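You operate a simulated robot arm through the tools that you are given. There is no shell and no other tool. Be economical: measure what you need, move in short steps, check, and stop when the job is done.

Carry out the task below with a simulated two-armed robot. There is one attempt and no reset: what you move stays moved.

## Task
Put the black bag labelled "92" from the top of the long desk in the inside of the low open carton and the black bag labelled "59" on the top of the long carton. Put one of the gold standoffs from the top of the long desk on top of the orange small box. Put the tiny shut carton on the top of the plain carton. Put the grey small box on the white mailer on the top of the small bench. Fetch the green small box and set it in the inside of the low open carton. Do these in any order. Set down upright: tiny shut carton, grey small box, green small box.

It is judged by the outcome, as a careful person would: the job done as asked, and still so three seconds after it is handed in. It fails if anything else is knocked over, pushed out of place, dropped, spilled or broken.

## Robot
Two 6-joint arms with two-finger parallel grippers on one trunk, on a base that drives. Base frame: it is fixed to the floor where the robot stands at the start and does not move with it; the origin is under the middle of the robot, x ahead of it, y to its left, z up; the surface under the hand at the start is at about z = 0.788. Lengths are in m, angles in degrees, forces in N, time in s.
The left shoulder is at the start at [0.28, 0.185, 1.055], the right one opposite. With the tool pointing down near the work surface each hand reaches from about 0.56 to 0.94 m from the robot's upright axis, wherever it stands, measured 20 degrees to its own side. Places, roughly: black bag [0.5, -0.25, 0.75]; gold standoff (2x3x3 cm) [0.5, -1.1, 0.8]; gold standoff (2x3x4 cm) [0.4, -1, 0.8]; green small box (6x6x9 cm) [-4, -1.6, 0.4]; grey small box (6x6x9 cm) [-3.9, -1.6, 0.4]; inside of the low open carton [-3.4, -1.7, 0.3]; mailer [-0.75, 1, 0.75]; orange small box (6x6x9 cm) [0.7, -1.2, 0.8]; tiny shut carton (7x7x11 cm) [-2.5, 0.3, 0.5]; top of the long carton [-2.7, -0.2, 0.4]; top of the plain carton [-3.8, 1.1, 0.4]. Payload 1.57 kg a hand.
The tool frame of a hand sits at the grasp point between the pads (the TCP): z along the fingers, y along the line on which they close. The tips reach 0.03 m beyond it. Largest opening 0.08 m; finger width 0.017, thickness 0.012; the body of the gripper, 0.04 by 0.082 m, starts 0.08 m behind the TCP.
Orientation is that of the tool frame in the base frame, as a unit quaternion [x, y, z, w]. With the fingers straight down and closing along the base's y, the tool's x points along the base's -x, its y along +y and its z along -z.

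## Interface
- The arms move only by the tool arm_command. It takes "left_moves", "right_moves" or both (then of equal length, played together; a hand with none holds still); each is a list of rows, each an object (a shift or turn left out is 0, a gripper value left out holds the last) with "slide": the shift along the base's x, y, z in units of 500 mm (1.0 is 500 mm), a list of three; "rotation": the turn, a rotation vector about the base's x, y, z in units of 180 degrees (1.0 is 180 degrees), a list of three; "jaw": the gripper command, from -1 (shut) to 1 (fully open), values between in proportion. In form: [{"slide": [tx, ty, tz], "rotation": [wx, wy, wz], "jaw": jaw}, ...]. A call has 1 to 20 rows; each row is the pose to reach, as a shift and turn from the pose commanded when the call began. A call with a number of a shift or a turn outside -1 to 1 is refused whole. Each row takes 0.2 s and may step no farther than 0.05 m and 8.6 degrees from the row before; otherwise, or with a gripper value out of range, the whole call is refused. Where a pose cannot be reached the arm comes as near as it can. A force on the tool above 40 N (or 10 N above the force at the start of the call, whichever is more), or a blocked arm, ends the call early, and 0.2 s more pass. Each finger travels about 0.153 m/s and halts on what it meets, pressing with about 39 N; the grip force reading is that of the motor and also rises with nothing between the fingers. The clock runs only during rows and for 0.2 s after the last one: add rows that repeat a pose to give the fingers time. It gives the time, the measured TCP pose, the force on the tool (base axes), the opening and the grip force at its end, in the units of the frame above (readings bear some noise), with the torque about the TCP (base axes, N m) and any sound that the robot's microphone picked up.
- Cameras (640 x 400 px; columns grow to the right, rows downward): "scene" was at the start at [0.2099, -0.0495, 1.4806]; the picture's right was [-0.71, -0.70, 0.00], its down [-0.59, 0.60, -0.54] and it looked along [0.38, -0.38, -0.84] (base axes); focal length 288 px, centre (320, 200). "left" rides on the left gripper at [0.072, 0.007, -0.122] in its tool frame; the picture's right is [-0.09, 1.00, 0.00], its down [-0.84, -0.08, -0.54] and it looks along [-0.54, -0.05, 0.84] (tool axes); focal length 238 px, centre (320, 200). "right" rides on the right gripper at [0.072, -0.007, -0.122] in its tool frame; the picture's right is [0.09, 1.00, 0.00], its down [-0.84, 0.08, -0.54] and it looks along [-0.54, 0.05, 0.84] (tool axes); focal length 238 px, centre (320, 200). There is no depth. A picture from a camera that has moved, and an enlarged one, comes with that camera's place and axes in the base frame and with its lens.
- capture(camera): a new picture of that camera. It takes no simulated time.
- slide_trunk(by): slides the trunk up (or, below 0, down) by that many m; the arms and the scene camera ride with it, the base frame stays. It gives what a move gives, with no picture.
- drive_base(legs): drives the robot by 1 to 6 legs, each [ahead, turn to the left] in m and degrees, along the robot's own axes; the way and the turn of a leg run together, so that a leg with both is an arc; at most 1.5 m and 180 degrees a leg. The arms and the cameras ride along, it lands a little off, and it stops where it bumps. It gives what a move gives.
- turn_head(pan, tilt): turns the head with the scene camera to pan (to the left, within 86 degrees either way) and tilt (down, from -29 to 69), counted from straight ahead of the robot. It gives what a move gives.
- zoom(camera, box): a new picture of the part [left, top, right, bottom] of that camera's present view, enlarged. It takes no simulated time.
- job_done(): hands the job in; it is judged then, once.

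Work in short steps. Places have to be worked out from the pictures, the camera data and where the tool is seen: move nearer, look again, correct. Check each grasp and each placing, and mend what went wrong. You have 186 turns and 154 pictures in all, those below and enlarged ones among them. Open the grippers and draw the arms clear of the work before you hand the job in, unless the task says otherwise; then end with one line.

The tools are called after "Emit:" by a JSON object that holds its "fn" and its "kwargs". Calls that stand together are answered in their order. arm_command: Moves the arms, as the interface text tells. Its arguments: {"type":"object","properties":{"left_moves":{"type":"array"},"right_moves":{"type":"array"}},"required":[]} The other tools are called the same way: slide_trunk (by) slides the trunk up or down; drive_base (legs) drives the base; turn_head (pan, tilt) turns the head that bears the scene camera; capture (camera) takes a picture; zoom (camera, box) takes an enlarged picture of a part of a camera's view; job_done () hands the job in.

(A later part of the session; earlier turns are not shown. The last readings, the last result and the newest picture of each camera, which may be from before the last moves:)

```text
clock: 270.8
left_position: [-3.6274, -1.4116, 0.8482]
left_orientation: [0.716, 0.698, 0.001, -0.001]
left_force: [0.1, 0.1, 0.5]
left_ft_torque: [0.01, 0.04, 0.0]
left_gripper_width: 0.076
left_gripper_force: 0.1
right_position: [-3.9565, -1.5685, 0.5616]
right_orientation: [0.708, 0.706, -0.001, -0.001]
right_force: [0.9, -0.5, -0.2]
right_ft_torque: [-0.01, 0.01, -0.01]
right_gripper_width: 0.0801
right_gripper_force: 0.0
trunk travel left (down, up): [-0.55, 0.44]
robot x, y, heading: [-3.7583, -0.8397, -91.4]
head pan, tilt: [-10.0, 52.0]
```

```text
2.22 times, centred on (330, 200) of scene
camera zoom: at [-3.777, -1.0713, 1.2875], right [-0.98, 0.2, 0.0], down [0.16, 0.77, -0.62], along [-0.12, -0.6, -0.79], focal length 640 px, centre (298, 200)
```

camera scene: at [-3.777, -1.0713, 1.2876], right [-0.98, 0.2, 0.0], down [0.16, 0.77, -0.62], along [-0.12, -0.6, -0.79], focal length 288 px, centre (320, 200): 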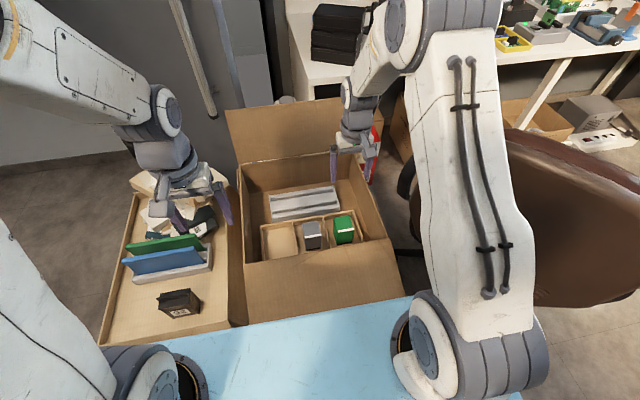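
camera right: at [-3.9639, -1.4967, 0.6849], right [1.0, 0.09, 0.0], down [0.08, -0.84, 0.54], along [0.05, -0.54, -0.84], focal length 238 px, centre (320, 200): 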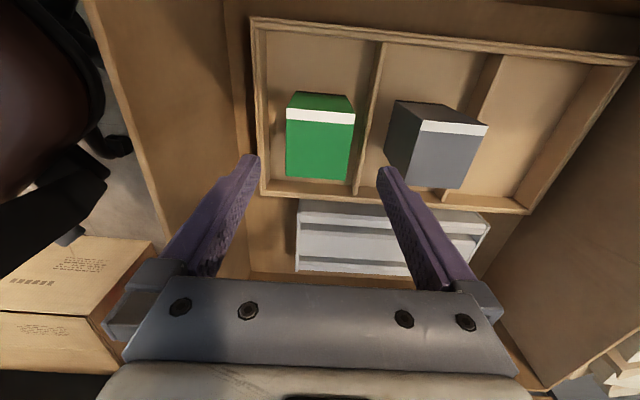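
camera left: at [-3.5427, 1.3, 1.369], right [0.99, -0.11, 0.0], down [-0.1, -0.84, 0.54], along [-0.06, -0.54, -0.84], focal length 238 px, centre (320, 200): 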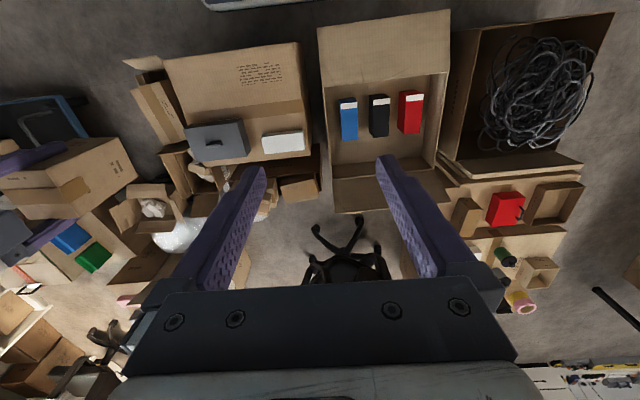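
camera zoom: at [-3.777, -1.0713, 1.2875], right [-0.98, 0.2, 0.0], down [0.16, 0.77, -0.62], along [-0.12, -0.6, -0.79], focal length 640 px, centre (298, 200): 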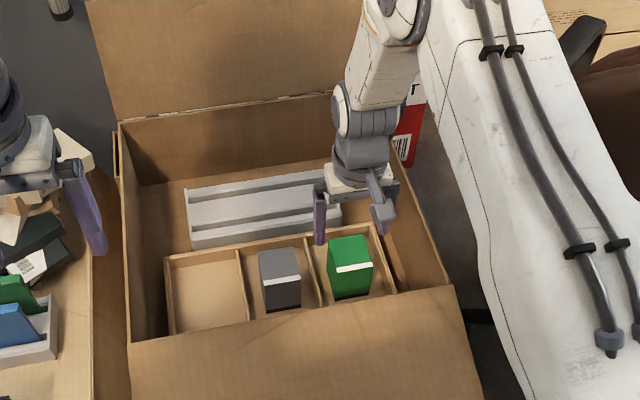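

The alignment is good. I descend to TCP≈0.48 and close.

Emit:
{"fn": "arm_command", "kwargs": {"right_moves": [{"slide": [-0.003, -0.002, -0.06]}, {"slide": [-0.003, -0.002, -0.12]}, {"slide": [-0.003, -0.002, -0.162]}, {"slide": [-0.003, -0.002, -0.162]}, {"slide": [-0.003, -0.002, -0.162], "jaw": -1}, {"slide": [-0.003, -0.002, -0.162], "jaw": -1}]}}

Emit:
{"fn": "capture", "kwargs": {"camera": "right"}}

```text
clock: 272.2
left_position: [-3.6271, -1.4121, 0.8485]
left_orientation: [0.716, 0.698, 0.001, 0.0]
left_force: [-0.1, 0.2, 0.6]
left_ft_torque: [0.01, 0.0, -0.02]
left_gripper_width: 0.0761
left_gripper_force: 0.1
right_position: [-3.96, -1.5714, 0.4807]
right_orientation: [0.708, 0.706, -0.001, -0.001]
right_force: [0.4, 1.0, -0.1]
right_ft_torque: [-0.04, -0.02, -0.02]
right_gripper_width: 0.0544
right_gripper_force: 38.6
trunk travel left (down, up): [-0.55, 0.44]
robot x, y, heading: [-3.7626, -0.8383, -91.5]
head pan, tilt: [-10.0, 52.0]
```

```text
73 pictures are left
camera right: at [-3.9667, -1.4997, 0.603], right [1.0, 0.09, 0.0], down [0.08, -0.84, 0.54], along [0.05, -0.54, -0.84], focal length 238 px, centre (320, 200)
```

right: 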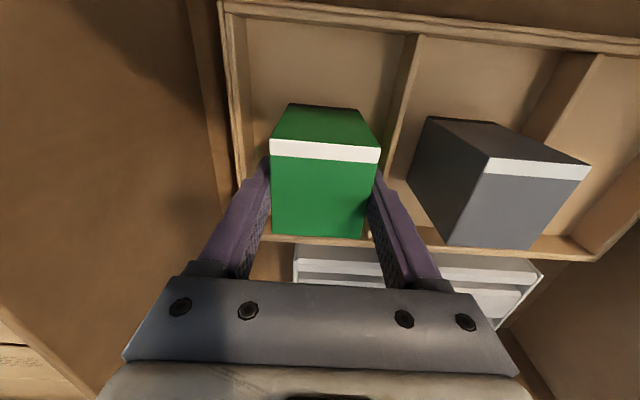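

Gripped at 54 mm; the box bottom is about 0.067 below the TCP. I lift 0.25 m straight up.

Emit:
{"fn": "arm_command", "kwargs": {"right_moves": [{"slide": [0, 0, 0.04]}, {"slide": [0, 0, 0.11]}, {"slide": [0, 0, 0.19]}, {"slide": [0, 0, 0.27]}, {"slide": [0, 0, 0.35]}, {"slide": [0, 0, 0.43]}, {"slide": [0, 0, 0.51]}]}}

Emit:
{"fn": "zoom", "kwargs": {"camera": "scene", "box": [230, 60, 450, 290]}}

```text
clock: 273.8
left_position: [-3.6262, -1.4126, 0.8485]
left_orientation: [0.717, 0.697, 0.0, 0.0]
left_force: [-0.8, 0.5, -0.5]
left_ft_torque: [0.0, 0.03, -0.01]
left_gripper_width: 0.0761
left_gripper_force: 0.0
right_position: [-3.9597, -1.5712, 0.7358]
right_orientation: [0.709, 0.706, 0.0, -0.001]
right_force: [0.2, 0.6, -0.7]
right_ft_torque: [0.01, 0.03, -0.02]
right_gripper_width: 0.0545
right_gripper_force: 39.1
trunk travel left (down, up): [-0.55, 0.44]
robot x, y, heading: [-3.7566, -0.8388, -91.6]
head pan, tilt: [-10.0, 52.0]
```

```text
1.74 times, centred on (340, 175) of scene
camera zoom: at [-3.777, -1.0716, 1.2874], right [-0.98, 0.2, 0.0], down [0.16, 0.77, -0.62], along [-0.12, -0.6, -0.79], focal length 501 px, centre (285, 244)
```

zoom: 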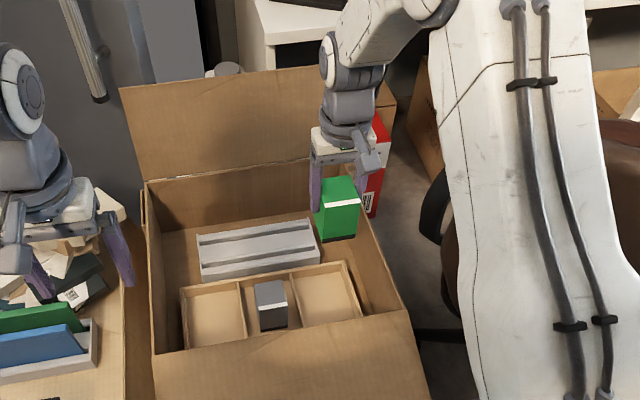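

The green box is lifted cleanly. I rotate the base left ~57° so the right hand sweeps over the low carton's free patch.

Emit:
{"fn": "drive_base", "kwargs": {"legs": [[0, 57]]}}

Emit:
{"fn": "turn_head", "kwargs": {"pan": -15, "tilt": 52}}

Emit:
{"fn": "capture", "kwargs": {"camera": "scene"}}

```text
clock: 276.8
left_position: [-3.2062, -1.0459, 0.8479]
left_orientation: [0.301, 0.954, 0.0, -0.001]
left_force: [0.2, -0.1, -1.1]
left_ft_torque: [0.01, 0.0, 0.01]
left_gripper_width: 0.0759
left_gripper_force: 0.0
right_position: [-3.2601, -1.4114, 0.7367]
right_orientation: [0.291, 0.957, -0.001, -0.001]
right_force: [0.3, -0.6, -1.8]
right_ft_torque: [0.03, 0.0, 0.01]
right_gripper_width: 0.0545
right_gripper_force: 39.0
trunk travel left (down, up): [-0.55, 0.44]
robot x, y, heading: [-3.7576, -0.8378, -35.1]
head pan, tilt: [-10.0, 52.0]
```

```text
clock: 277.4
left_position: [-3.2074, -1.0463, 0.8474]
left_orientation: [0.301, 0.954, 0.0, 0.0]
left_force: [-0.2, -0.2, -0.6]
left_ft_torque: [0.0, -0.02, 0.02]
left_gripper_width: 0.076
left_gripper_force: 0.1
right_position: [-3.258, -1.4112, 0.736]
right_orientation: [0.292, 0.957, -0.001, -0.002]
right_force: [0.2, -0.1, -0.8]
right_ft_torque: [0.02, -0.01, -0.02]
right_gripper_width: 0.0544
right_gripper_force: 38.6
trunk travel left (down, up): [-0.55, 0.44]
robot x, y, heading: [-3.758, -0.8369, -35.1]
head pan, tilt: [-15.0, 52.0]
```

```text
71 pictures are left
camera scene: at [-3.5784, -0.9873, 1.2875], right [-0.77, -0.64, 0.0], down [-0.51, 0.6, -0.62], along [0.4, -0.47, -0.79], focal length 288 px, centre (320, 200)
```

scene: 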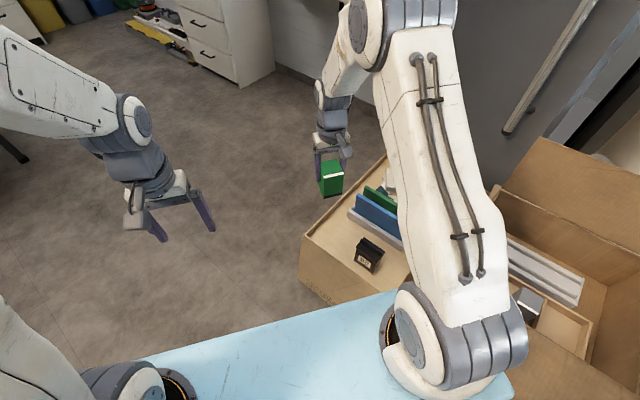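

I square the hand to the carton and move to (-3.275,-1.47). I lower the trunk 0.2 and check.

Emit:
{"fn": "arm_command", "kwargs": {"right_moves": [{"slide": [-0.007, -0.024, 0], "rotation": [0, 0, 0.038]}, {"slide": [-0.014, -0.047, 0], "rotation": [0, 0, 0.076]}, {"slide": [-0.02, -0.071, 0], "rotation": [0, 0, 0.113]}, {"slide": [-0.027, -0.094, 0], "rotation": [0, 0, 0.151]}, {"slide": [-0.034, -0.118, 0], "rotation": [0, 0, 0.189]}, {"slide": [-0.034, -0.118, 0], "rotation": [0, 0, 0.189]}]}}

Emit:
{"fn": "slide_trunk", "kwargs": {"by": -0.18}}

Emit:
{"fn": "capture", "kwargs": {"camera": "right"}}

Emit:
{"fn": "capture", "kwargs": {"camera": "scene"}}

```text
clock: 278.8
left_position: [-3.2069, -1.0465, 0.8482]
left_orientation: [0.301, 0.953, 0.001, -0.001]
left_force: [-0.1, 0.1, 0.3]
left_ft_torque: [-0.02, -0.03, 0.03]
left_gripper_width: 0.0762
left_gripper_force: 0.0
right_position: [-3.2758, -1.4723, 0.7358]
right_orientation: [-0.003, 1.0, -0.001, 0.0]
right_force: [0.4, -0.6, -1.2]
right_ft_torque: [-0.02, 0.01, 0.02]
right_gripper_width: 0.0545
right_gripper_force: 39.0
trunk travel left (down, up): [-0.55, 0.44]
robot x, y, heading: [-3.7619, -0.838, -35.3]
head pan, tilt: [-15.0, 52.0]
```

```text
clock: 280.8
left_position: [-3.2072, -1.047, 0.6672]
left_orientation: [0.302, 0.953, 0.0, -0.001]
left_force: [-1.0, 0.7, 0.8]
left_ft_torque: [-0.01, 0.01, -0.04]
left_gripper_width: 0.0762
left_gripper_force: 0.2
right_position: [-3.2758, -1.4718, 0.5549]
right_orientation: [-0.001, 1.0, -0.001, 0.0]
right_force: [0.3, 0.7, -0.8]
right_ft_torque: [0.01, -0.03, 0.01]
right_gripper_width: 0.0544
right_gripper_force: 39.2
trunk travel left (down, up): [-0.37, 0.62]
robot x, y, heading: [-3.7625, -0.8342, -35.2]
head pan, tilt: [-15.0, 52.0]
```

```text
70 pictures are left
camera right: at [-3.3487, -1.4776, 0.6786], right [-0.1, 1.0, 0.0], down [0.84, 0.08, 0.54], along [0.54, 0.05, -0.84], focal length 238 px, centre (320, 200)
```

right: 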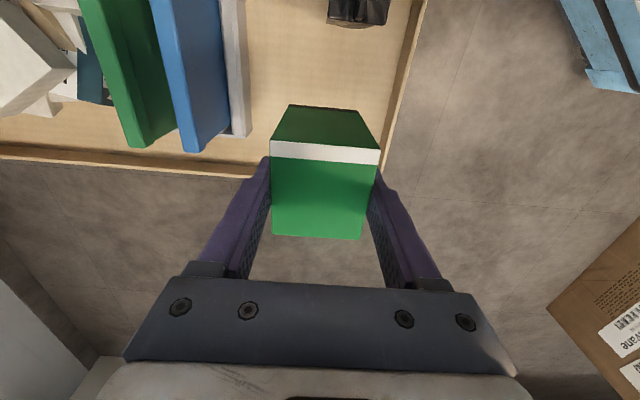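

```text
69 pictures are left
camera scene: at [-3.5784, -0.9873, 1.1076], right [-0.77, -0.64, 0.0], down [-0.51, 0.6, -0.62], along [0.4, -0.47, -0.79], focal length 288 px, centre (320, 200)
```

scene: 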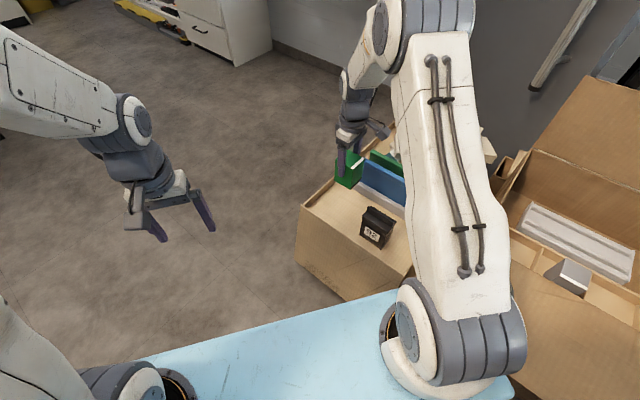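

The target patch is clear. I lower to TCP 0.415 and then step gently.

Emit:
{"fn": "arm_command", "kwargs": {"right_moves": [{"slide": [0, 0, -0.08]}, {"slide": [0, 0, -0.16]}, {"slide": [0, 0, -0.23]}, {"slide": [0, 0, -0.28]}, {"slide": [0, 0, -0.28]}]}}

Emit:
{"fn": "arm_command", "kwargs": {"right_moves": [{"slide": [0, 0, -0.008]}, {"slide": [0, 0, -0.016]}, {"slide": [0, 0, -0.016]}]}}

Emit:
{"fn": "zoom", "kwargs": {"camera": "scene", "box": [290, 100, 430, 280]}}

```text
clock: 282.0
left_position: [-3.2073, -1.0464, 0.6681]
left_orientation: [0.302, 0.953, 0.0, -0.001]
left_force: [0.8, -0.1, 0.0]
left_ft_torque: [-0.02, -0.02, -0.01]
left_gripper_width: 0.076
left_gripper_force: 0.1
right_position: [-3.2742, -1.4696, 0.4144]
right_orientation: [-0.001, 1.0, -0.001, 0.0]
right_force: [0.5, 0.4, -1.0]
right_ft_torque: [-0.02, 0.02, -0.01]
right_gripper_width: 0.0543
right_gripper_force: 38.8
trunk travel left (down, up): [-0.37, 0.62]
robot x, y, heading: [-3.7614, -0.8396, -35.2]
head pan, tilt: [-15.0, 52.0]
```

```text
clock: 282.8
left_position: [-3.2058, -1.0473, 0.6683]
left_orientation: [0.301, 0.954, 0.0, -0.001]
left_force: [0.2, 0.4, 0.1]
left_ft_torque: [0.01, -0.02, 0.01]
left_gripper_width: 0.0761
left_gripper_force: 0.0
right_position: [-3.2754, -1.4705, 0.4064]
right_orientation: [-0.002, 1.0, -0.001, -0.001]
right_force: [-0.2, -0.1, -1.1]
right_ft_torque: [-0.02, -0.02, 0.01]
right_gripper_width: 0.0546
right_gripper_force: 39.1
trunk travel left (down, up): [-0.37, 0.62]
robot x, y, heading: [-3.7588, -0.8359, -35.4]
head pan, tilt: [-15.0, 52.0]
```

```text
2.22 times, centred on (360, 190) of scene
camera zoom: at [-3.5784, -0.9873, 1.1075], right [-0.77, -0.64, 0.0], down [-0.51, 0.6, -0.62], along [0.4, -0.47, -0.79], focal length 640 px, centre (231, 222)
```

zoom: 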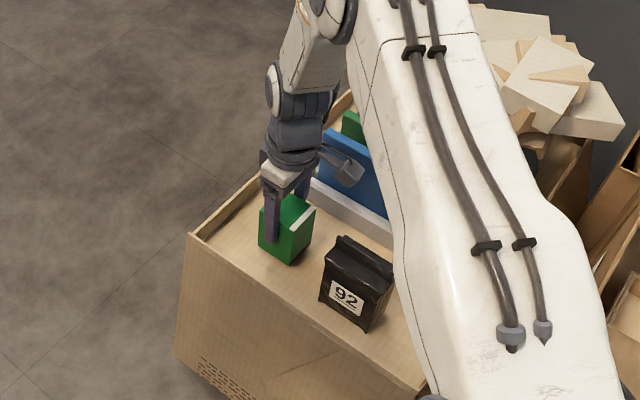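

The box is just above the floor, next to bag 92. I step down another 4 mm, then again as needed.

Emit:
{"fn": "arm_command", "kwargs": {"right_moves": [{"slide": [0, 0, -0.004]}, {"slide": [0, 0, -0.008]}, {"slide": [0, 0, -0.008]}]}}

Emit:
{"fn": "arm_command", "kwargs": {"right_moves": [{"slide": [0, 0, -0.004]}, {"slide": [0, 0, -0.006]}, {"slide": [0, 0, -0.006]}]}}

```text
clock: 283.6
left_position: [-3.2076, -1.0473, 0.6679]
left_orientation: [0.301, 0.954, 0.001, -0.001]
left_force: [0.4, -0.2, -0.6]
left_ft_torque: [-0.02, -0.01, 0.0]
left_gripper_width: 0.0761
left_gripper_force: 0.0
right_position: [-3.2761, -1.4708, 0.4038]
right_orientation: [-0.002, 1.0, -0.001, 0.0]
right_force: [0.2, 0.2, -1.3]
right_ft_torque: [0.0, 0.04, -0.03]
right_gripper_width: 0.0546
right_gripper_force: 38.8
trunk travel left (down, up): [-0.37, 0.62]
robot x, y, heading: [-3.7551, -0.8333, -35.1]
head pan, tilt: [-15.0, 52.0]
```

```text
clock: 284.4
left_position: [-3.207, -1.0457, 0.6677]
left_orientation: [0.301, 0.954, 0.0, -0.001]
left_force: [-0.1, -0.3, 0.5]
left_ft_torque: [0.01, 0.03, 0.02]
left_gripper_width: 0.0759
left_gripper_force: 0.0
right_position: [-3.2765, -1.4717, 0.4004]
right_orientation: [-0.002, 1.0, -0.001, 0.0]
right_force: [0.5, 0.8, -1.6]
right_ft_torque: [-0.02, 0.01, 0.03]
right_gripper_width: 0.0546
right_gripper_force: 39.0
trunk travel left (down, up): [-0.37, 0.62]
robot x, y, heading: [-3.7573, -0.8355, -34.9]
head pan, tilt: [-15.0, 52.0]
```

Still no contact at 0.400. I continue in 4 mm steps.

Emit:
{"fn": "arm_command", "kwargs": {"right_moves": [{"slide": [0, 0, -0.004]}, {"slide": [0, 0, -0.008]}, {"slide": [0, 0, -0.008]}]}}

Emit:
{"fn": "zoom", "kwargs": {"camera": "scene", "box": [330, 150, 390, 230]}}

```text
clock: 285.2
left_position: [-3.2075, -1.0456, 0.6689]
left_orientation: [0.302, 0.953, 0.0, 0.0]
left_force: [-0.3, -0.5, 0.7]
left_ft_torque: [0.0, 0.0, -0.02]
left_gripper_width: 0.0758
left_gripper_force: 0.1
right_position: [-3.2769, -1.4724, 0.3976]
right_orientation: [-0.002, 1.0, -0.002, 0.0]
right_force: [-6.4, 4.8, 24.8]
right_ft_torque: [0.7, 0.39, 0.04]
right_gripper_width: 0.0545
right_gripper_force: 38.6
trunk travel left (down, up): [-0.37, 0.62]
robot x, y, heading: [-3.7568, -0.8389, -35.0]
head pan, tilt: [-15.0, 52.0]
```

```text
5.00 times, centred on (360, 190) of scene
camera zoom: at [-3.5791, -0.9865, 1.1081], right [-0.77, -0.64, 0.0], down [-0.51, 0.6, -0.62], along [0.4, -0.47, -0.79], focal length 1441 px, centre (120, 250)
```

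zoom: 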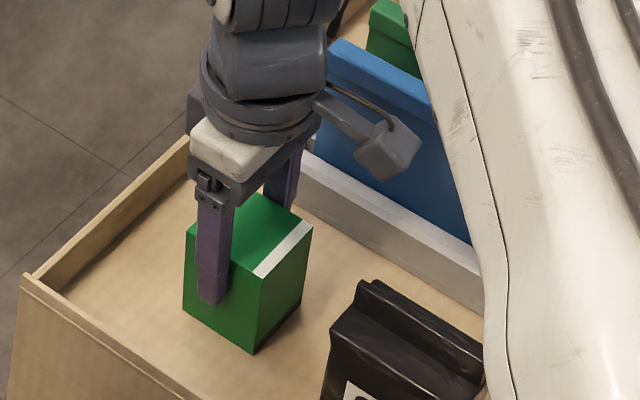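

Contact at 25 N. I ease up 2 mm, release and rise.

Emit:
{"fn": "arm_command", "kwargs": {"right_moves": [{"slide": [0, 0, 0.004]}, {"slide": [0, 0, 0.004], "jaw": 0.5}, {"slide": [0, 0, 0.004], "jaw": 0.8}, {"slide": [0, 0, 0.004], "jaw": 0.8}, {"slide": [0, 0, 0.05]}, {"slide": [0, 0, 0.12]}, {"slide": [0, 0, 0.2]}, {"slide": [0, 0, 0.28]}, {"slide": [0, 0, 0.36]}, {"slide": [0, 0, 0.44]}, {"slide": [0, 0, 0.52]}]}}

Emit:
{"fn": "zoom", "kwargs": {"camera": "scene", "box": [290, 120, 430, 280]}}

```text
clock: 287.6
left_position: [-3.2072, -1.0458, 0.6669]
left_orientation: [0.302, 0.953, 0.0, -0.001]
left_force: [-0.2, -0.8, 0.2]
left_ft_torque: [-0.01, 0.02, 0.02]
left_gripper_width: 0.0758
left_gripper_force: 0.1
right_position: [-3.2766, -1.4716, 0.6564]
right_orientation: [-0.002, 1.0, -0.001, -0.001]
right_force: [0.1, 0.5, -0.7]
right_ft_torque: [-0.01, 0.02, 0.0]
right_gripper_width: 0.072
right_gripper_force: 0.1
trunk travel left (down, up): [-0.37, 0.62]
robot x, y, heading: [-3.7589, -0.8392, -35.0]
head pan, tilt: [-15.0, 52.0]
```

```text
2.50 times, centred on (360, 200) of scene
camera zoom: at [-3.5783, -0.9874, 1.1075], right [-0.77, -0.64, 0.0], down [-0.51, 0.6, -0.62], along [0.4, -0.47, -0.79], focal length 720 px, centre (220, 200)
```

zoom: 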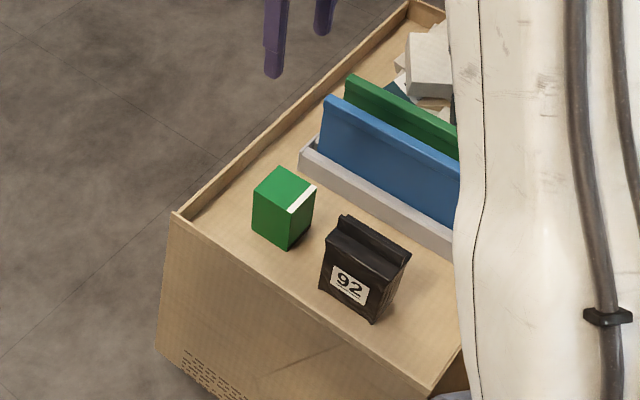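

Green stands upright beside bag 92. I raise the trunk, shift and re-square the hand, and rotate the base back to pick the grey box at about (-3.854,-1.566).

Emit:
{"fn": "slide_trunk", "kwargs": {"by": 0.18}}

Emit:
{"fn": "arm_command", "kwargs": {"right_moves": [{"slide": [0.03, 0.04, 0], "rotation": [0, 0, -0.038], "jaw": 1}, {"slide": [0.06, 0.08, 0], "rotation": [0, 0, -0.076]}, {"slide": [0.09, 0.12, 0], "rotation": [0, 0, -0.113]}, {"slide": [0.12, 0.16, 0], "rotation": [0, 0, -0.151]}, {"slide": [0.138, 0.196, 0], "rotation": [0, 0, -0.189]}]}}

Emit:
{"fn": "drive_base", "kwargs": {"legs": [[0, -56]]}}

Emit:
{"fn": "capture", "kwargs": {"camera": "right"}}

```text
clock: 289.6
left_position: [-3.2074, -1.0462, 0.8482]
left_orientation: [0.301, 0.954, 0.0, 0.0]
left_force: [0.1, 0.8, 0.1]
left_ft_torque: [-0.01, -0.03, 0.05]
left_gripper_width: 0.076
left_gripper_force: 0.1
right_position: [-3.2769, -1.4706, 0.8355]
right_orientation: [-0.001, 1.0, 0.0, 0.0]
right_force: [0.2, 0.4, 0.4]
right_ft_torque: [0.0, 0.03, 0.0]
right_gripper_width: 0.0719
right_gripper_force: 0.1
trunk travel left (down, up): [-0.55, 0.44]
robot x, y, heading: [-3.7613, -0.8364, -35.0]
head pan, tilt: [-15.0, 52.0]
```

```text
clock: 290.8
left_position: [-3.2076, -1.0465, 0.8487]
left_orientation: [0.301, 0.954, 0.001, -0.001]
left_force: [-0.2, 0.0, 0.0]
left_ft_torque: [0.02, 0.01, 0.01]
left_gripper_width: 0.076
left_gripper_force: 0.2
right_position: [-3.2078, -1.3739, 0.8366]
right_orientation: [0.293, 0.956, -0.001, 0.0]
right_force: [0.3, -0.3, -0.4]
right_ft_torque: [0.01, 0.0, 0.0]
right_gripper_width: 0.0801
right_gripper_force: 0.0
trunk travel left (down, up): [-0.55, 0.44]
robot x, y, heading: [-3.7576, -0.834, -34.9]
head pan, tilt: [-15.0, 52.0]
```

```text
clock: 293.7
left_position: [-3.6228, -1.411, 0.8496]
left_orientation: [0.713, 0.701, 0.0, 0.001]
left_force: [0.0, -0.7, 0.0]
left_ft_torque: [-0.02, -0.03, -0.01]
left_gripper_width: 0.076
left_gripper_force: 0.1
right_position: [-3.8947, -1.5933, 0.8372]
right_orientation: [0.706, 0.709, -0.001, 0.0]
right_force: [-1.9, 0.2, 0.1]
right_ft_torque: [-0.01, 0.0, 0.0]
right_gripper_width: 0.0802
right_gripper_force: 0.1
trunk travel left (down, up): [-0.55, 0.44]
robot x, y, heading: [-3.7612, -0.8357, -90.7]
head pan, tilt: [-15.0, 52.0]
```

```text
65 pictures are left
camera right: at [-3.902, -1.5216, 0.9591], right [1.0, 0.1, 0.0], down [0.08, -0.84, 0.54], along [0.05, -0.54, -0.84], focal length 238 px, centre (320, 200)
```

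right: 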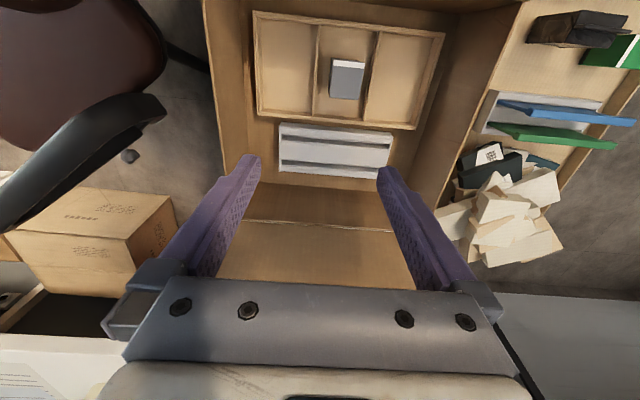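

Grey is confirmed at (-3.853,-1.567). I move above it to TCP 0.57 and look.

Emit:
{"fn": "arm_command", "kwargs": {"right_moves": [{"slide": [0.04, 0.026, -0.04]}, {"slide": [0.082, 0.052, -0.1]}, {"slide": [0.082, 0.052, -0.19]}, {"slide": [0.082, 0.052, -0.28]}, {"slide": [0.082, 0.052, -0.37]}, {"slide": [0.082, 0.052, -0.46]}, {"slide": [0.082, 0.052, -0.534]}, {"slide": [0.082, 0.052, -0.534]}]}}

Emit:
{"fn": "capture", "kwargs": {"camera": "right"}}

```text
clock: 295.5
left_position: [-3.6228, -1.4112, 0.8492]
left_orientation: [0.713, 0.701, 0.0, 0.001]
left_force: [-0.6, 0.2, -0.2]
left_ft_torque: [-0.04, -0.02, 0.01]
left_gripper_width: 0.0759
left_gripper_force: 0.1
right_position: [-3.8552, -1.5694, 0.5684]
right_orientation: [0.706, 0.709, -0.001, 0.0]
right_force: [-0.7, -0.4, 0.1]
right_ft_torque: [0.02, -0.01, -0.01]
right_gripper_width: 0.08
right_gripper_force: 0.0
trunk travel left (down, up): [-0.55, 0.44]
robot x, y, heading: [-3.7656, -0.8364, -91.3]
head pan, tilt: [-15.0, 52.0]
```

```text
64 pictures are left
camera right: at [-3.8624, -1.4975, 0.692], right [1.0, 0.1, 0.0], down [0.08, -0.84, 0.54], along [0.05, -0.54, -0.84], focal length 238 px, centre (320, 200)
```

right: 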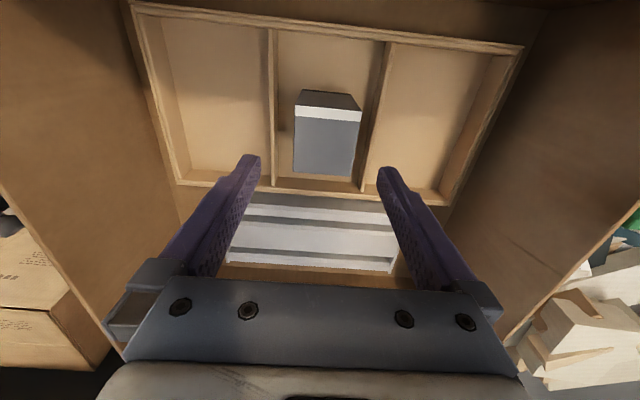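

Fine-tuning by (+4,+6) mm. I narrow the jaws a bit to clear the dividers, descend to 0.483 and close.

Emit:
{"fn": "arm_command", "kwargs": {"right_moves": [{"slide": [0.008, 0.012, 0], "jaw": 0.75}, {"slide": [0.008, 0.012, -0.06], "jaw": 0.75}, {"slide": [0.008, 0.012, -0.12]}, {"slide": [0.008, 0.012, -0.17]}, {"slide": [0.008, 0.012, -0.17]}, {"slide": [0.008, 0.012, -0.17], "jaw": -1}, {"slide": [0.008, 0.012, -0.17], "jaw": -1}]}}

Emit:
{"fn": "capture", "kwargs": {"camera": "right"}}

```text
clock: 297.1
left_position: [-3.6222, -1.4105, 0.8494]
left_orientation: [0.713, 0.701, 0.0, 0.001]
left_force: [0.1, -0.5, 0.2]
left_ft_torque: [-0.03, -0.02, 0.01]
left_gripper_width: 0.0758
left_gripper_force: 0.0
right_position: [-3.8517, -1.5617, 0.485]
right_orientation: [0.706, 0.708, 0.0, -0.001]
right_force: [-0.5, -0.2, 0.8]
right_ft_torque: [0.01, -0.03, -0.01]
right_gripper_width: 0.0543
right_gripper_force: 39.3
trunk travel left (down, up): [-0.55, 0.44]
robot x, y, heading: [-3.76, -0.8355, -91.1]
head pan, tilt: [-15.0, 52.0]
```

```text
63 pictures are left
camera right: at [-3.8588, -1.4899, 0.6074], right [1.0, 0.1, 0.0], down [0.08, -0.84, 0.54], along [0.05, -0.54, -0.84], focal length 238 px, centre (320, 200)
```

right: 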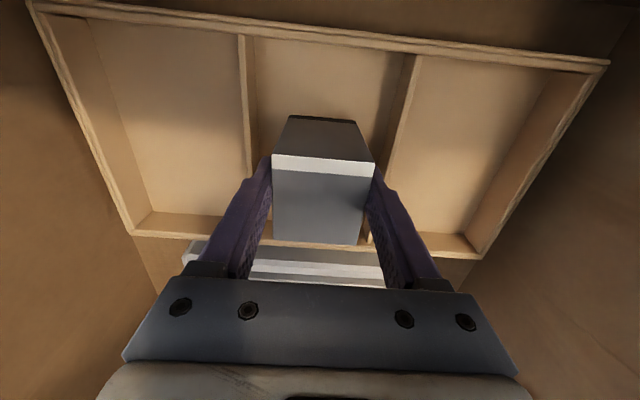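

Gripped at 54 mm. I lift and raise the trunk, check the hold, then turn east.

Emit:
{"fn": "arm_command", "kwargs": {"right_moves": [{"slide": [0, 0, 0.04]}, {"slide": [0, 0, 0.11]}, {"slide": [0, 0, 0.19]}, {"slide": [0, 0, 0.27]}, {"slide": [0, 0, 0.35]}, {"slide": [0, 0, 0.43]}, {"slide": [0, 0, 0.51]}]}}

Emit:
{"fn": "slide_trunk", "kwargs": {"by": 0.4}}

Emit:
{"fn": "drive_base", "kwargs": {"legs": [[0, 91], [1.15, 0], [0, -30], [1.25, 0], [0, 30]]}}

Emit:
{"fn": "turn_head", "kwargs": {"pan": 0, "tilt": 35}}

Emit:
{"fn": "capture", "kwargs": {"camera": "scene"}}

```text
clock: 298.7
left_position: [-3.6215, -1.4106, 0.8482]
left_orientation: [0.713, 0.701, 0.001, -0.001]
left_force: [1.0, 0.2, -0.1]
left_ft_torque: [-0.01, -0.03, -0.01]
left_gripper_width: 0.0761
left_gripper_force: 0.2
right_position: [-3.85, -1.5615, 0.7376]
right_orientation: [0.706, 0.708, 0.0, -0.002]
right_force: [0.1, -0.3, -0.8]
right_ft_torque: [0.02, -0.01, 0.0]
right_gripper_width: 0.0545
right_gripper_force: 39.0
trunk travel left (down, up): [-0.55, 0.44]
robot x, y, heading: [-3.756, -0.8417, -91.0]
head pan, tilt: [-15.0, 52.0]
```

```text
clock: 302.5
left_position: [-3.6224, -1.4117, 1.2481]
left_orientation: [0.713, 0.701, 0.0, 0.0]
left_force: [0.0, 0.7, 0.3]
left_ft_torque: [0.01, 0.01, -0.01]
left_gripper_width: 0.0758
left_gripper_force: 0.0
right_position: [-3.8503, -1.5621, 1.1383]
right_orientation: [0.706, 0.708, 0.0, -0.001]
right_force: [0.1, 0.2, -0.7]
right_ft_torque: [-0.01, 0.02, -0.01]
right_gripper_width: 0.0542
right_gripper_force: 38.8
trunk travel left (down, up): [-0.95, 0.04]
robot x, y, heading: [-3.7584, -0.8389, -91.3]
head pan, tilt: [-15.0, 52.0]
```

```text
clock: 320.9
left_position: [-1.0018, -1.3023, 1.2478]
left_orientation: [0.015, 1.0, 0.0, 0.0]
left_force: [-0.4, -0.3, 0.2]
left_ft_torque: [0.02, 0.01, 0.03]
left_gripper_width: 0.0763
left_gripper_force: 0.1
right_position: [-0.8535, -1.5314, 1.138]
right_orientation: [0.004, 1.0, -0.001, -0.001]
right_force: [-0.1, 0.5, -1.6]
right_ft_torque: [-0.01, 0.01, -0.03]
right_gripper_width: 0.0546
right_gripper_force: 39.1
trunk travel left (down, up): [-0.95, 0.04]
robot x, y, heading: [-1.578, -1.4289, -2.0]
head pan, tilt: [-15.0, 52.0]
```

```text
clock: 321.7
left_position: [-1.0016, -1.302, 1.2485]
left_orientation: [0.016, 1.0, -0.001, 0.0]
left_force: [0.1, 0.1, 0.4]
left_ft_torque: [-0.03, -0.04, 0.01]
left_gripper_width: 0.0759
left_gripper_force: 0.0
right_position: [-0.8534, -1.5304, 1.137]
right_orientation: [0.004, 1.0, -0.001, 0.0]
right_force: [0.1, 0.2, -0.9]
right_ft_torque: [-0.05, 0.04, -0.01]
right_gripper_width: 0.0547
right_gripper_force: 39.2
trunk travel left (down, up): [-0.95, 0.04]
robot x, y, heading: [-1.5773, -1.4326, -1.5]
head pan, tilt: [0.0, 35.0]
```

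```text
62 pictures are left
camera scene: at [-1.328, -1.4391, 1.7119], right [-0.03, -1.0, 0.0], down [-0.57, 0.02, -0.82], along [0.82, -0.02, -0.57], focal length 288 px, centre (320, 200)
```

scene: 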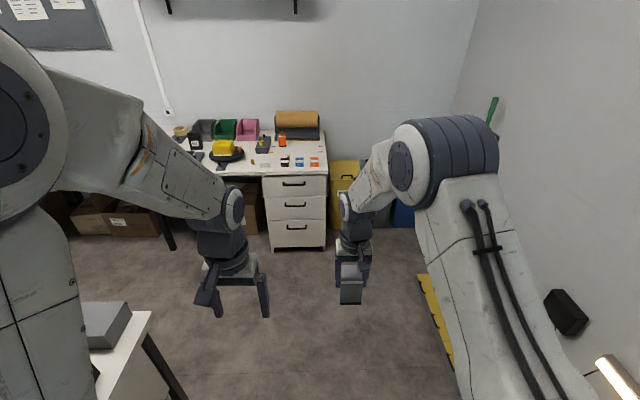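

The way is clear. I drive along the south end of the bench and then north between the bench and the desk.

Emit:
{"fn": "drive_base", "kwargs": {"legs": [[1.43, 0], [0, 91.5], [1.5, 0], [0.7, 0]]}}

Emit:
{"fn": "turn_head", "kwargs": {"pan": 65, "tilt": 40}}

Emit:
{"fn": "capture", "kwargs": {"camera": "scene"}}

```text
clock: 342.9
left_position: [-0.1491, 1.2832, 1.2477]
left_orientation: [-0.681, 0.732, 0.0, 0.0]
left_force: [-0.3, -0.2, -0.4]
left_ft_torque: [-0.07, 0.01, 0.03]
left_gripper_width: 0.0758
left_gripper_force: 0.0
right_position: [0.0864, 1.421, 1.1372]
right_orientation: [-0.689, 0.725, 0.0, 0.001]
right_force: [0.1, 0.1, -1.4]
right_ft_torque: [0.0, -0.02, 0.0]
right_gripper_width: 0.0543
right_gripper_force: 38.8
trunk travel left (down, up): [-0.95, 0.04]
robot x, y, heading: [-0.044, 0.7032, 85.9]
head pan, tilt: [0.0, 35.0]
```

```text
clock: 344.3
left_position: [-0.1476, 1.2827, 1.2485]
left_orientation: [-0.682, 0.732, 0.0, 0.0]
left_force: [0.6, 0.8, 0.5]
left_ft_torque: [0.01, 0.0, 0.0]
left_gripper_width: 0.0762
left_gripper_force: 0.1
right_position: [0.0873, 1.421, 1.1378]
right_orientation: [-0.689, 0.725, -0.002, 0.0]
right_force: [0.3, 0.2, -1.7]
right_ft_torque: [-0.04, 0.0, -0.03]
right_gripper_width: 0.0546
right_gripper_force: 38.9
trunk travel left (down, up): [-0.95, 0.04]
robot x, y, heading: [-0.0428, 0.7063, 85.9]
head pan, tilt: [65.0, 40.0]
```

```text
61 pictures are left
camera scene: at [-0.1057, 0.9034, 1.7044], right [0.49, 0.87, 0.0], down [0.56, -0.31, -0.77], along [-0.67, 0.37, -0.64], focal length 288 px, centre (320, 200)
```

scene: 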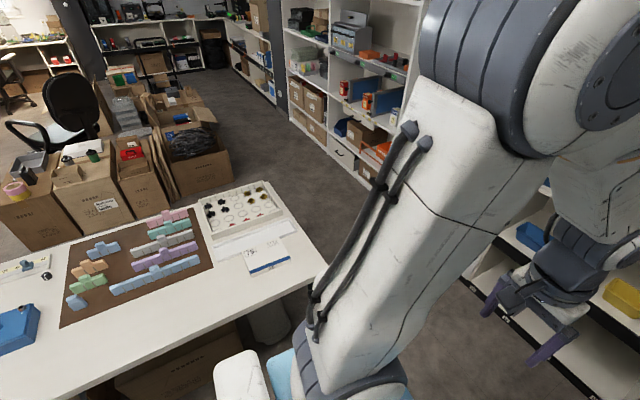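

The white mailer lies on the bench at about (-0.85,1.06). I turn to face the bench and look from there.

Emit:
{"fn": "drive_base", "kwargs": {"legs": [[0.12, 0], [0, 94]]}}

Emit:
{"fn": "turn_head", "kwargs": {"pan": -15, "tilt": 48}}

Emit:
{"fn": "capture", "kwargs": {"camera": "scene"}}

Emit:
{"fn": "capture", "kwargs": {"camera": "right"}}

```text
clock: 349.3
left_position: [-0.6171, 0.7279, 1.2487]
left_orientation: [0.999, -0.041, 0.0, 0.0]
left_force: [0.4, -0.3, -0.5]
left_ft_torque: [0.01, 0.01, -0.02]
left_gripper_width: 0.0759
left_gripper_force: 0.1
right_position: [-0.7521, 0.9652, 1.1386]
right_orientation: [1.0, -0.031, 0.001, 0.0]
right_force: [-0.2, -0.9, -1.1]
right_ft_torque: [-0.01, -0.06, 0.0]
right_gripper_width: 0.0545
right_gripper_force: 38.0
trunk travel left (down, up): [-0.95, 0.04]
robot x, y, heading: [-0.033, 0.8259, 175.5]
head pan, tilt: [65.0, 40.0]
```

```text
clock: 350.9
left_position: [-0.6165, 0.7285, 1.2479]
left_orientation: [0.999, -0.042, 0.0, 0.0]
left_force: [-0.4, -0.7, 0.3]
left_ft_torque: [0.02, -0.04, 0.0]
left_gripper_width: 0.0758
left_gripper_force: 0.1
right_position: [-0.7524, 0.9655, 1.1387]
right_orientation: [0.999, -0.032, 0.001, -0.001]
right_force: [-0.4, 0.5, -1.4]
right_ft_torque: [0.0, 0.01, 0.06]
right_gripper_width: 0.0542
right_gripper_force: 39.2
trunk travel left (down, up): [-0.95, 0.04]
robot x, y, heading: [-0.0367, 0.8251, 175.4]
head pan, tilt: [-15.0, 48.0]
```

```text
60 pictures are left
camera scene: at [-0.2682, 0.8647, 1.6929], right [0.34, 0.94, 0.0], down [0.7, -0.25, -0.67], along [-0.63, 0.23, -0.74], focal length 288 px, centre (320, 200)
```

scene: 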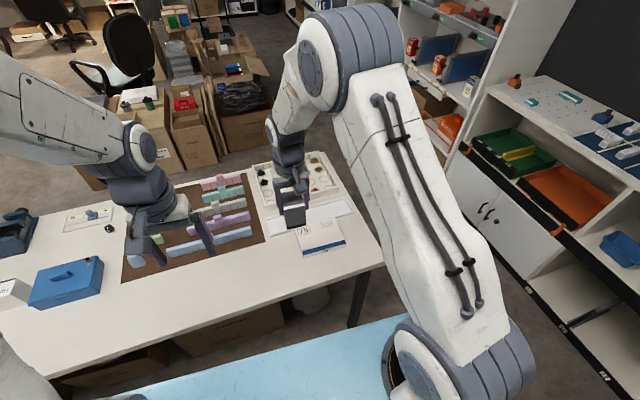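

```text
59 pictures are left
camera right: at [-0.6806, 0.9675, 1.2607], right [0.03, -1.0, 0.0], down [-0.84, -0.03, 0.54], along [-0.54, -0.01, -0.84], focal length 238 px, centre (320, 200)
```

right: 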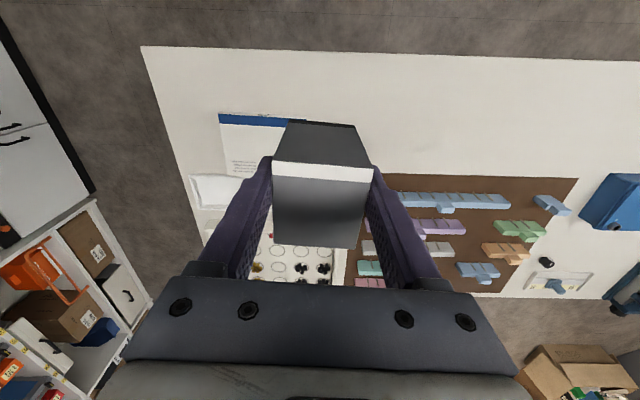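

The mailer spans about x −0.93 to −0.81 and y 1.015 to 1.17, with its centre at about (-0.87,1.09). I drive 0.1 forward, move above it, lower the trunk 0.1 and look.

Emit:
{"fn": "drive_base", "kwargs": {"legs": [[0.1, 0]]}}

Emit:
{"fn": "arm_command", "kwargs": {"right_moves": [{"slide": [-0.006, 0.08, 0]}, {"slide": [-0.012, 0.16, 0]}, {"slide": [-0.018, 0.23, 0]}, {"slide": [-0.018, 0.23, 0]}]}}

Emit:
{"fn": "slide_trunk", "kwargs": {"by": -0.1}}

Emit:
{"fn": "capture", "kwargs": {"camera": "right"}}

Emit:
{"fn": "zoom", "kwargs": {"camera": "scene", "box": [230, 130, 390, 290]}}

```text
clock: 352.0
left_position: [-0.7183, 0.737, 1.2493]
left_orientation: [0.999, -0.043, 0.001, 0.0]
left_force: [1.0, 0.0, 0.1]
left_ft_torque: [-0.04, -0.01, -0.03]
left_gripper_width: 0.076
left_gripper_force: 0.0
right_position: [-0.854, 0.9748, 1.1374]
right_orientation: [1.0, -0.031, 0.001, -0.001]
right_force: [-0.1, -0.5, -1.8]
right_ft_torque: [0.0, -0.02, -0.01]
right_gripper_width: 0.0545
right_gripper_force: 39.0
trunk travel left (down, up): [-0.95, 0.04]
robot x, y, heading: [-0.1401, 0.8328, 175.1]
head pan, tilt: [-15.0, 48.0]
```

```text
clock: 353.0
left_position: [-0.7192, 0.7367, 1.2472]
left_orientation: [0.999, -0.042, 0.001, 0.0]
left_force: [0.6, 0.1, 0.2]
left_ft_torque: [0.03, 0.02, -0.02]
left_gripper_width: 0.0761
left_gripper_force: 0.0
right_position: [-0.8685, 1.0882, 1.1396]
right_orientation: [0.999, -0.033, 0.001, -0.001]
right_force: [0.3, 0.5, -0.9]
right_ft_torque: [-0.02, -0.04, 0.07]
right_gripper_width: 0.0545
right_gripper_force: 39.0
trunk travel left (down, up): [-0.95, 0.04]
robot x, y, heading: [-0.1355, 0.8339, 175.2]
head pan, tilt: [-15.0, 48.0]
```

```text
clock: 354.3
left_position: [-0.7186, 0.7367, 1.1485]
left_orientation: [0.999, -0.043, 0.0, -0.001]
left_force: [0.0, 0.1, -0.1]
left_ft_torque: [0.0, -0.02, -0.02]
left_gripper_width: 0.0761
left_gripper_force: 0.0
right_position: [-0.8679, 1.0887, 1.04]
right_orientation: [1.0, -0.031, 0.0, -0.001]
right_force: [0.0, -0.3, -1.3]
right_ft_torque: [0.03, -0.01, 0.02]
right_gripper_width: 0.0543
right_gripper_force: 39.2
trunk travel left (down, up): [-0.85, 0.14]
robot x, y, heading: [-0.1384, 0.8356, 175.3]
head pan, tilt: [-15.0, 48.0]
```

```text
58 pictures are left
camera right: at [-0.7962, 1.0903, 1.1613], right [0.03, -1.0, 0.0], down [-0.84, -0.03, 0.54], along [-0.54, -0.01, -0.84], focal length 238 px, centre (320, 200)
```

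right: 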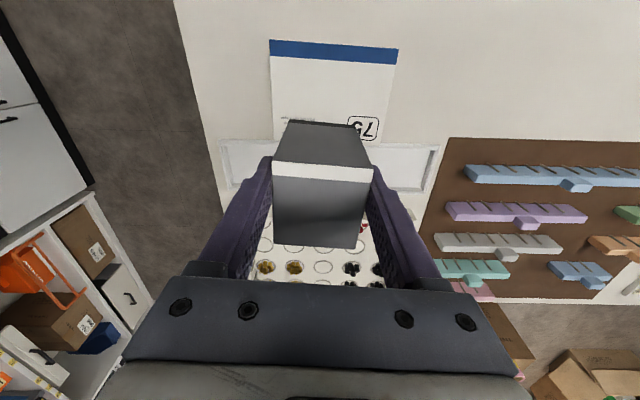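

```text
2.50 times, centred on (310, 210) of scene
camera zoom: at [-0.3703, 0.8735, 1.593], right [0.34, 0.94, 0.0], down [0.7, -0.25, -0.67], along [-0.63, 0.23, -0.74], focal length 720 px, centre (345, 175)
```

zoom: 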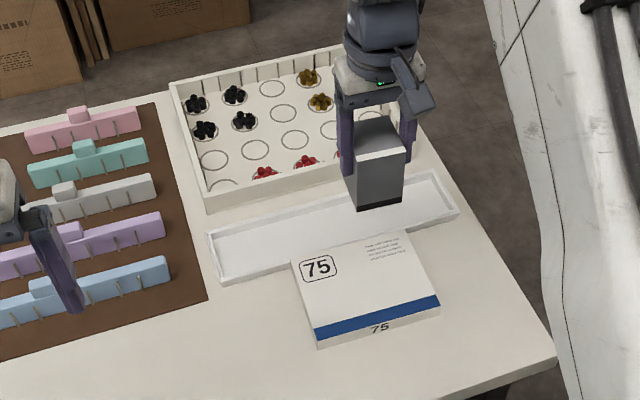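

Combining both views, the mailer centre is about (-0.86,1.08) with its top near 0.79. I adjust and lower to TCP 0.885, then check visually.

Emit:
{"fn": "arm_command", "kwargs": {"right_moves": [{"slide": [0.022, -0.018, -0.05]}, {"slide": [0.022, -0.018, -0.13]}, {"slide": [0.022, -0.018, -0.21]}, {"slide": [0.022, -0.018, -0.28]}, {"slide": [0.022, -0.018, -0.305]}, {"slide": [0.022, -0.018, -0.305]}]}}

Emit:
{"fn": "zoom", "kwargs": {"camera": "scene", "box": [270, 170, 390, 290]}}

Emit:
{"fn": "capture", "kwargs": {"camera": "right"}}

```text
clock: 355.7
left_position: [-0.7193, 0.7366, 1.1479]
left_orientation: [0.999, -0.043, 0.0, 0.0]
left_force: [0.2, 0.7, 0.0]
left_ft_torque: [0.02, -0.01, 0.02]
left_gripper_width: 0.0758
left_gripper_force: 0.1
right_position: [-0.8558, 1.0796, 0.8874]
right_orientation: [1.0, -0.032, 0.0, -0.001]
right_force: [-0.1, -0.3, 0.1]
right_ft_torque: [-0.03, -0.02, 0.0]
right_gripper_width: 0.0545
right_gripper_force: 38.9
trunk travel left (down, up): [-0.85, 0.14]
robot x, y, heading: [-0.1371, 0.8337, 175.0]
head pan, tilt: [-15.0, 48.0]
```

```text
3.33 times, centred on (330, 230) of scene
camera zoom: at [-0.3705, 0.8735, 1.5929], right [0.34, 0.94, 0.0], down [0.7, -0.25, -0.67], along [-0.63, 0.23, -0.74], focal length 960 px, centre (287, 100)
```

zoom: 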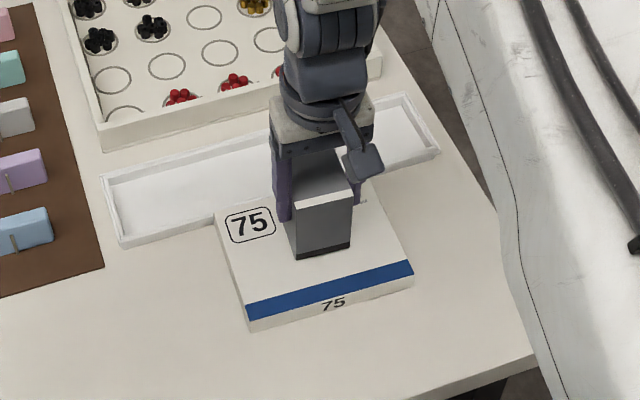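

```text
55 pictures are left
camera right: at [-0.7845, 1.0815, 1.0104], right [0.03, -1.0, 0.0], down [-0.84, -0.03, 0.54], along [-0.54, -0.01, -0.84], focal length 238 px, centre (320, 200)
```

right: 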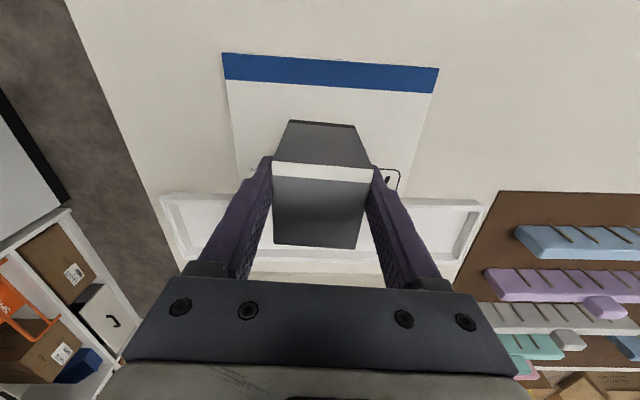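

The box is over the middle of the mailer. I step down to contact.

Emit:
{"fn": "arm_command", "kwargs": {"right_moves": [{"slide": [0.006, -0.006, -0.012]}, {"slide": [0.006, -0.006, -0.02]}, {"slide": [0.006, -0.006, -0.02]}]}}

Emit:
{"fn": "arm_command", "kwargs": {"right_moves": [{"slide": [0, 0, -0.006]}, {"slide": [0, 0, -0.01]}, {"slide": [0, 0, -0.01]}]}}

Emit:
{"fn": "zoom", "kwargs": {"camera": "scene", "box": [280, 190, 380, 290]}}

```text
clock: 356.5
left_position: [-0.718, 0.7381, 1.149]
left_orientation: [0.999, -0.043, 0.0, -0.001]
left_force: [-0.7, 0.2, -0.1]
left_ft_torque: [0.0, 0.04, 0.0]
left_gripper_width: 0.0761
left_gripper_force: 0.1
right_position: [-0.8536, 1.0771, 0.8783]
right_orientation: [0.999, -0.032, -0.004, -0.002]
right_force: [4.5, 4.3, 38.7]
right_ft_torque: [0.04, 0.06, 0.0]
right_gripper_width: 0.055
right_gripper_force: 38.5
trunk travel left (down, up): [-0.85, 0.14]
robot x, y, heading: [-0.1374, 0.8351, 175.2]
head pan, tilt: [-15.0, 48.0]
```

```text
clock: 357.3
left_position: [-0.7175, 0.7368, 1.1487]
left_orientation: [0.999, -0.043, 0.001, 0.001]
left_force: [-0.2, -0.1, 0.2]
left_ft_torque: [0.0, -0.01, -0.01]
left_gripper_width: 0.076
left_gripper_force: 0.0
right_position: [-0.8543, 1.0753, 0.8747]
right_orientation: [0.999, -0.032, -0.004, -0.001]
right_force: [0.1, 6.4, 39.6]
right_ft_torque: [0.11, 0.1, -0.03]
right_gripper_width: 0.0545
right_gripper_force: 38.6
trunk travel left (down, up): [-0.85, 0.14]
robot x, y, heading: [-0.1382, 0.8329, 175.1]
head pan, tilt: [-15.0, 48.0]
```

```text
4.00 times, centred on (330, 240) of scene
camera zoom: at [-0.3686, 0.8732, 1.5933], right [0.34, 0.94, 0.0], down [0.7, -0.25, -0.67], along [-0.63, 0.23, -0.74], focal length 1152 px, centre (280, 40)
```

zoom: 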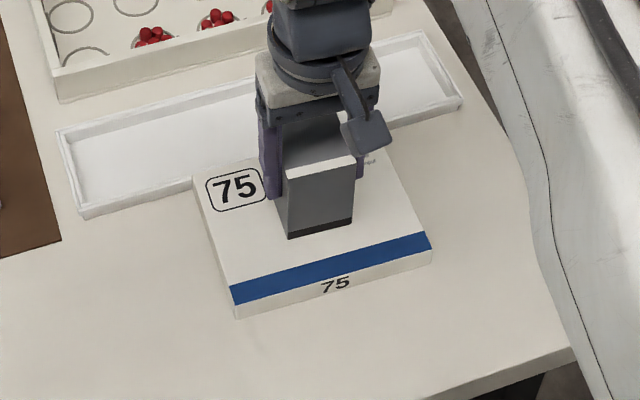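

It is in firm contact. I ease up 4 mm, release and rise.

Emit:
{"fn": "arm_command", "kwargs": {"right_moves": [{"slide": [0, 0, 0.006]}, {"slide": [0, 0, 0.01]}, {"slide": [0, 0, 0.01], "jaw": 0.5}, {"slide": [0, 0, 0.01], "jaw": 0.8}, {"slide": [0, 0, 0.01], "jaw": 0.8}, {"slide": [0, 0, 0.05]}, {"slide": [0, 0, 0.12]}, {"slide": [0, 0, 0.2]}, {"slide": [0, 0, 0.28]}, {"slide": [0, 0, 0.36]}, {"slide": [0.06, 0, 0.42]}]}}

Emit:
{"fn": "zoom", "kwargs": {"camera": "scene", "box": [270, 170, 390, 290]}}

```text
clock: 359.7
left_position: [-0.7187, 0.7373, 1.1481]
left_orientation: [0.999, -0.043, 0.001, 0.001]
left_force: [-0.3, 0.0, 0.1]
left_ft_torque: [-0.03, 0.01, -0.02]
left_gripper_width: 0.0759
left_gripper_force: 0.2
right_position: [-0.828, 1.0774, 1.0794]
right_orientation: [0.999, -0.032, 0.001, -0.001]
right_force: [-0.3, 0.0, 0.5]
right_ft_torque: [0.01, -0.01, -0.03]
right_gripper_width: 0.072
right_gripper_force: 0.2
trunk travel left (down, up): [-0.85, 0.14]
robot x, y, heading: [-0.1368, 0.8335, 175.1]
head pan, tilt: [-15.0, 48.0]
```

```text
3.33 times, centred on (330, 230) of scene
camera zoom: at [-0.3707, 0.8735, 1.5929], right [0.34, 0.94, 0.0], down [0.7, -0.25, -0.67], along [-0.63, 0.23, -0.74], focal length 960 px, centre (287, 100)
```

zoom: 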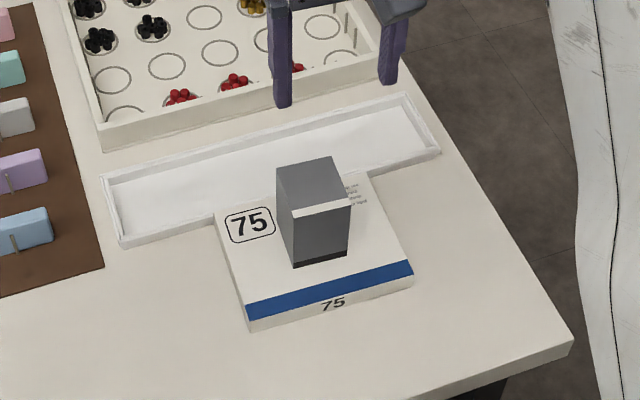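

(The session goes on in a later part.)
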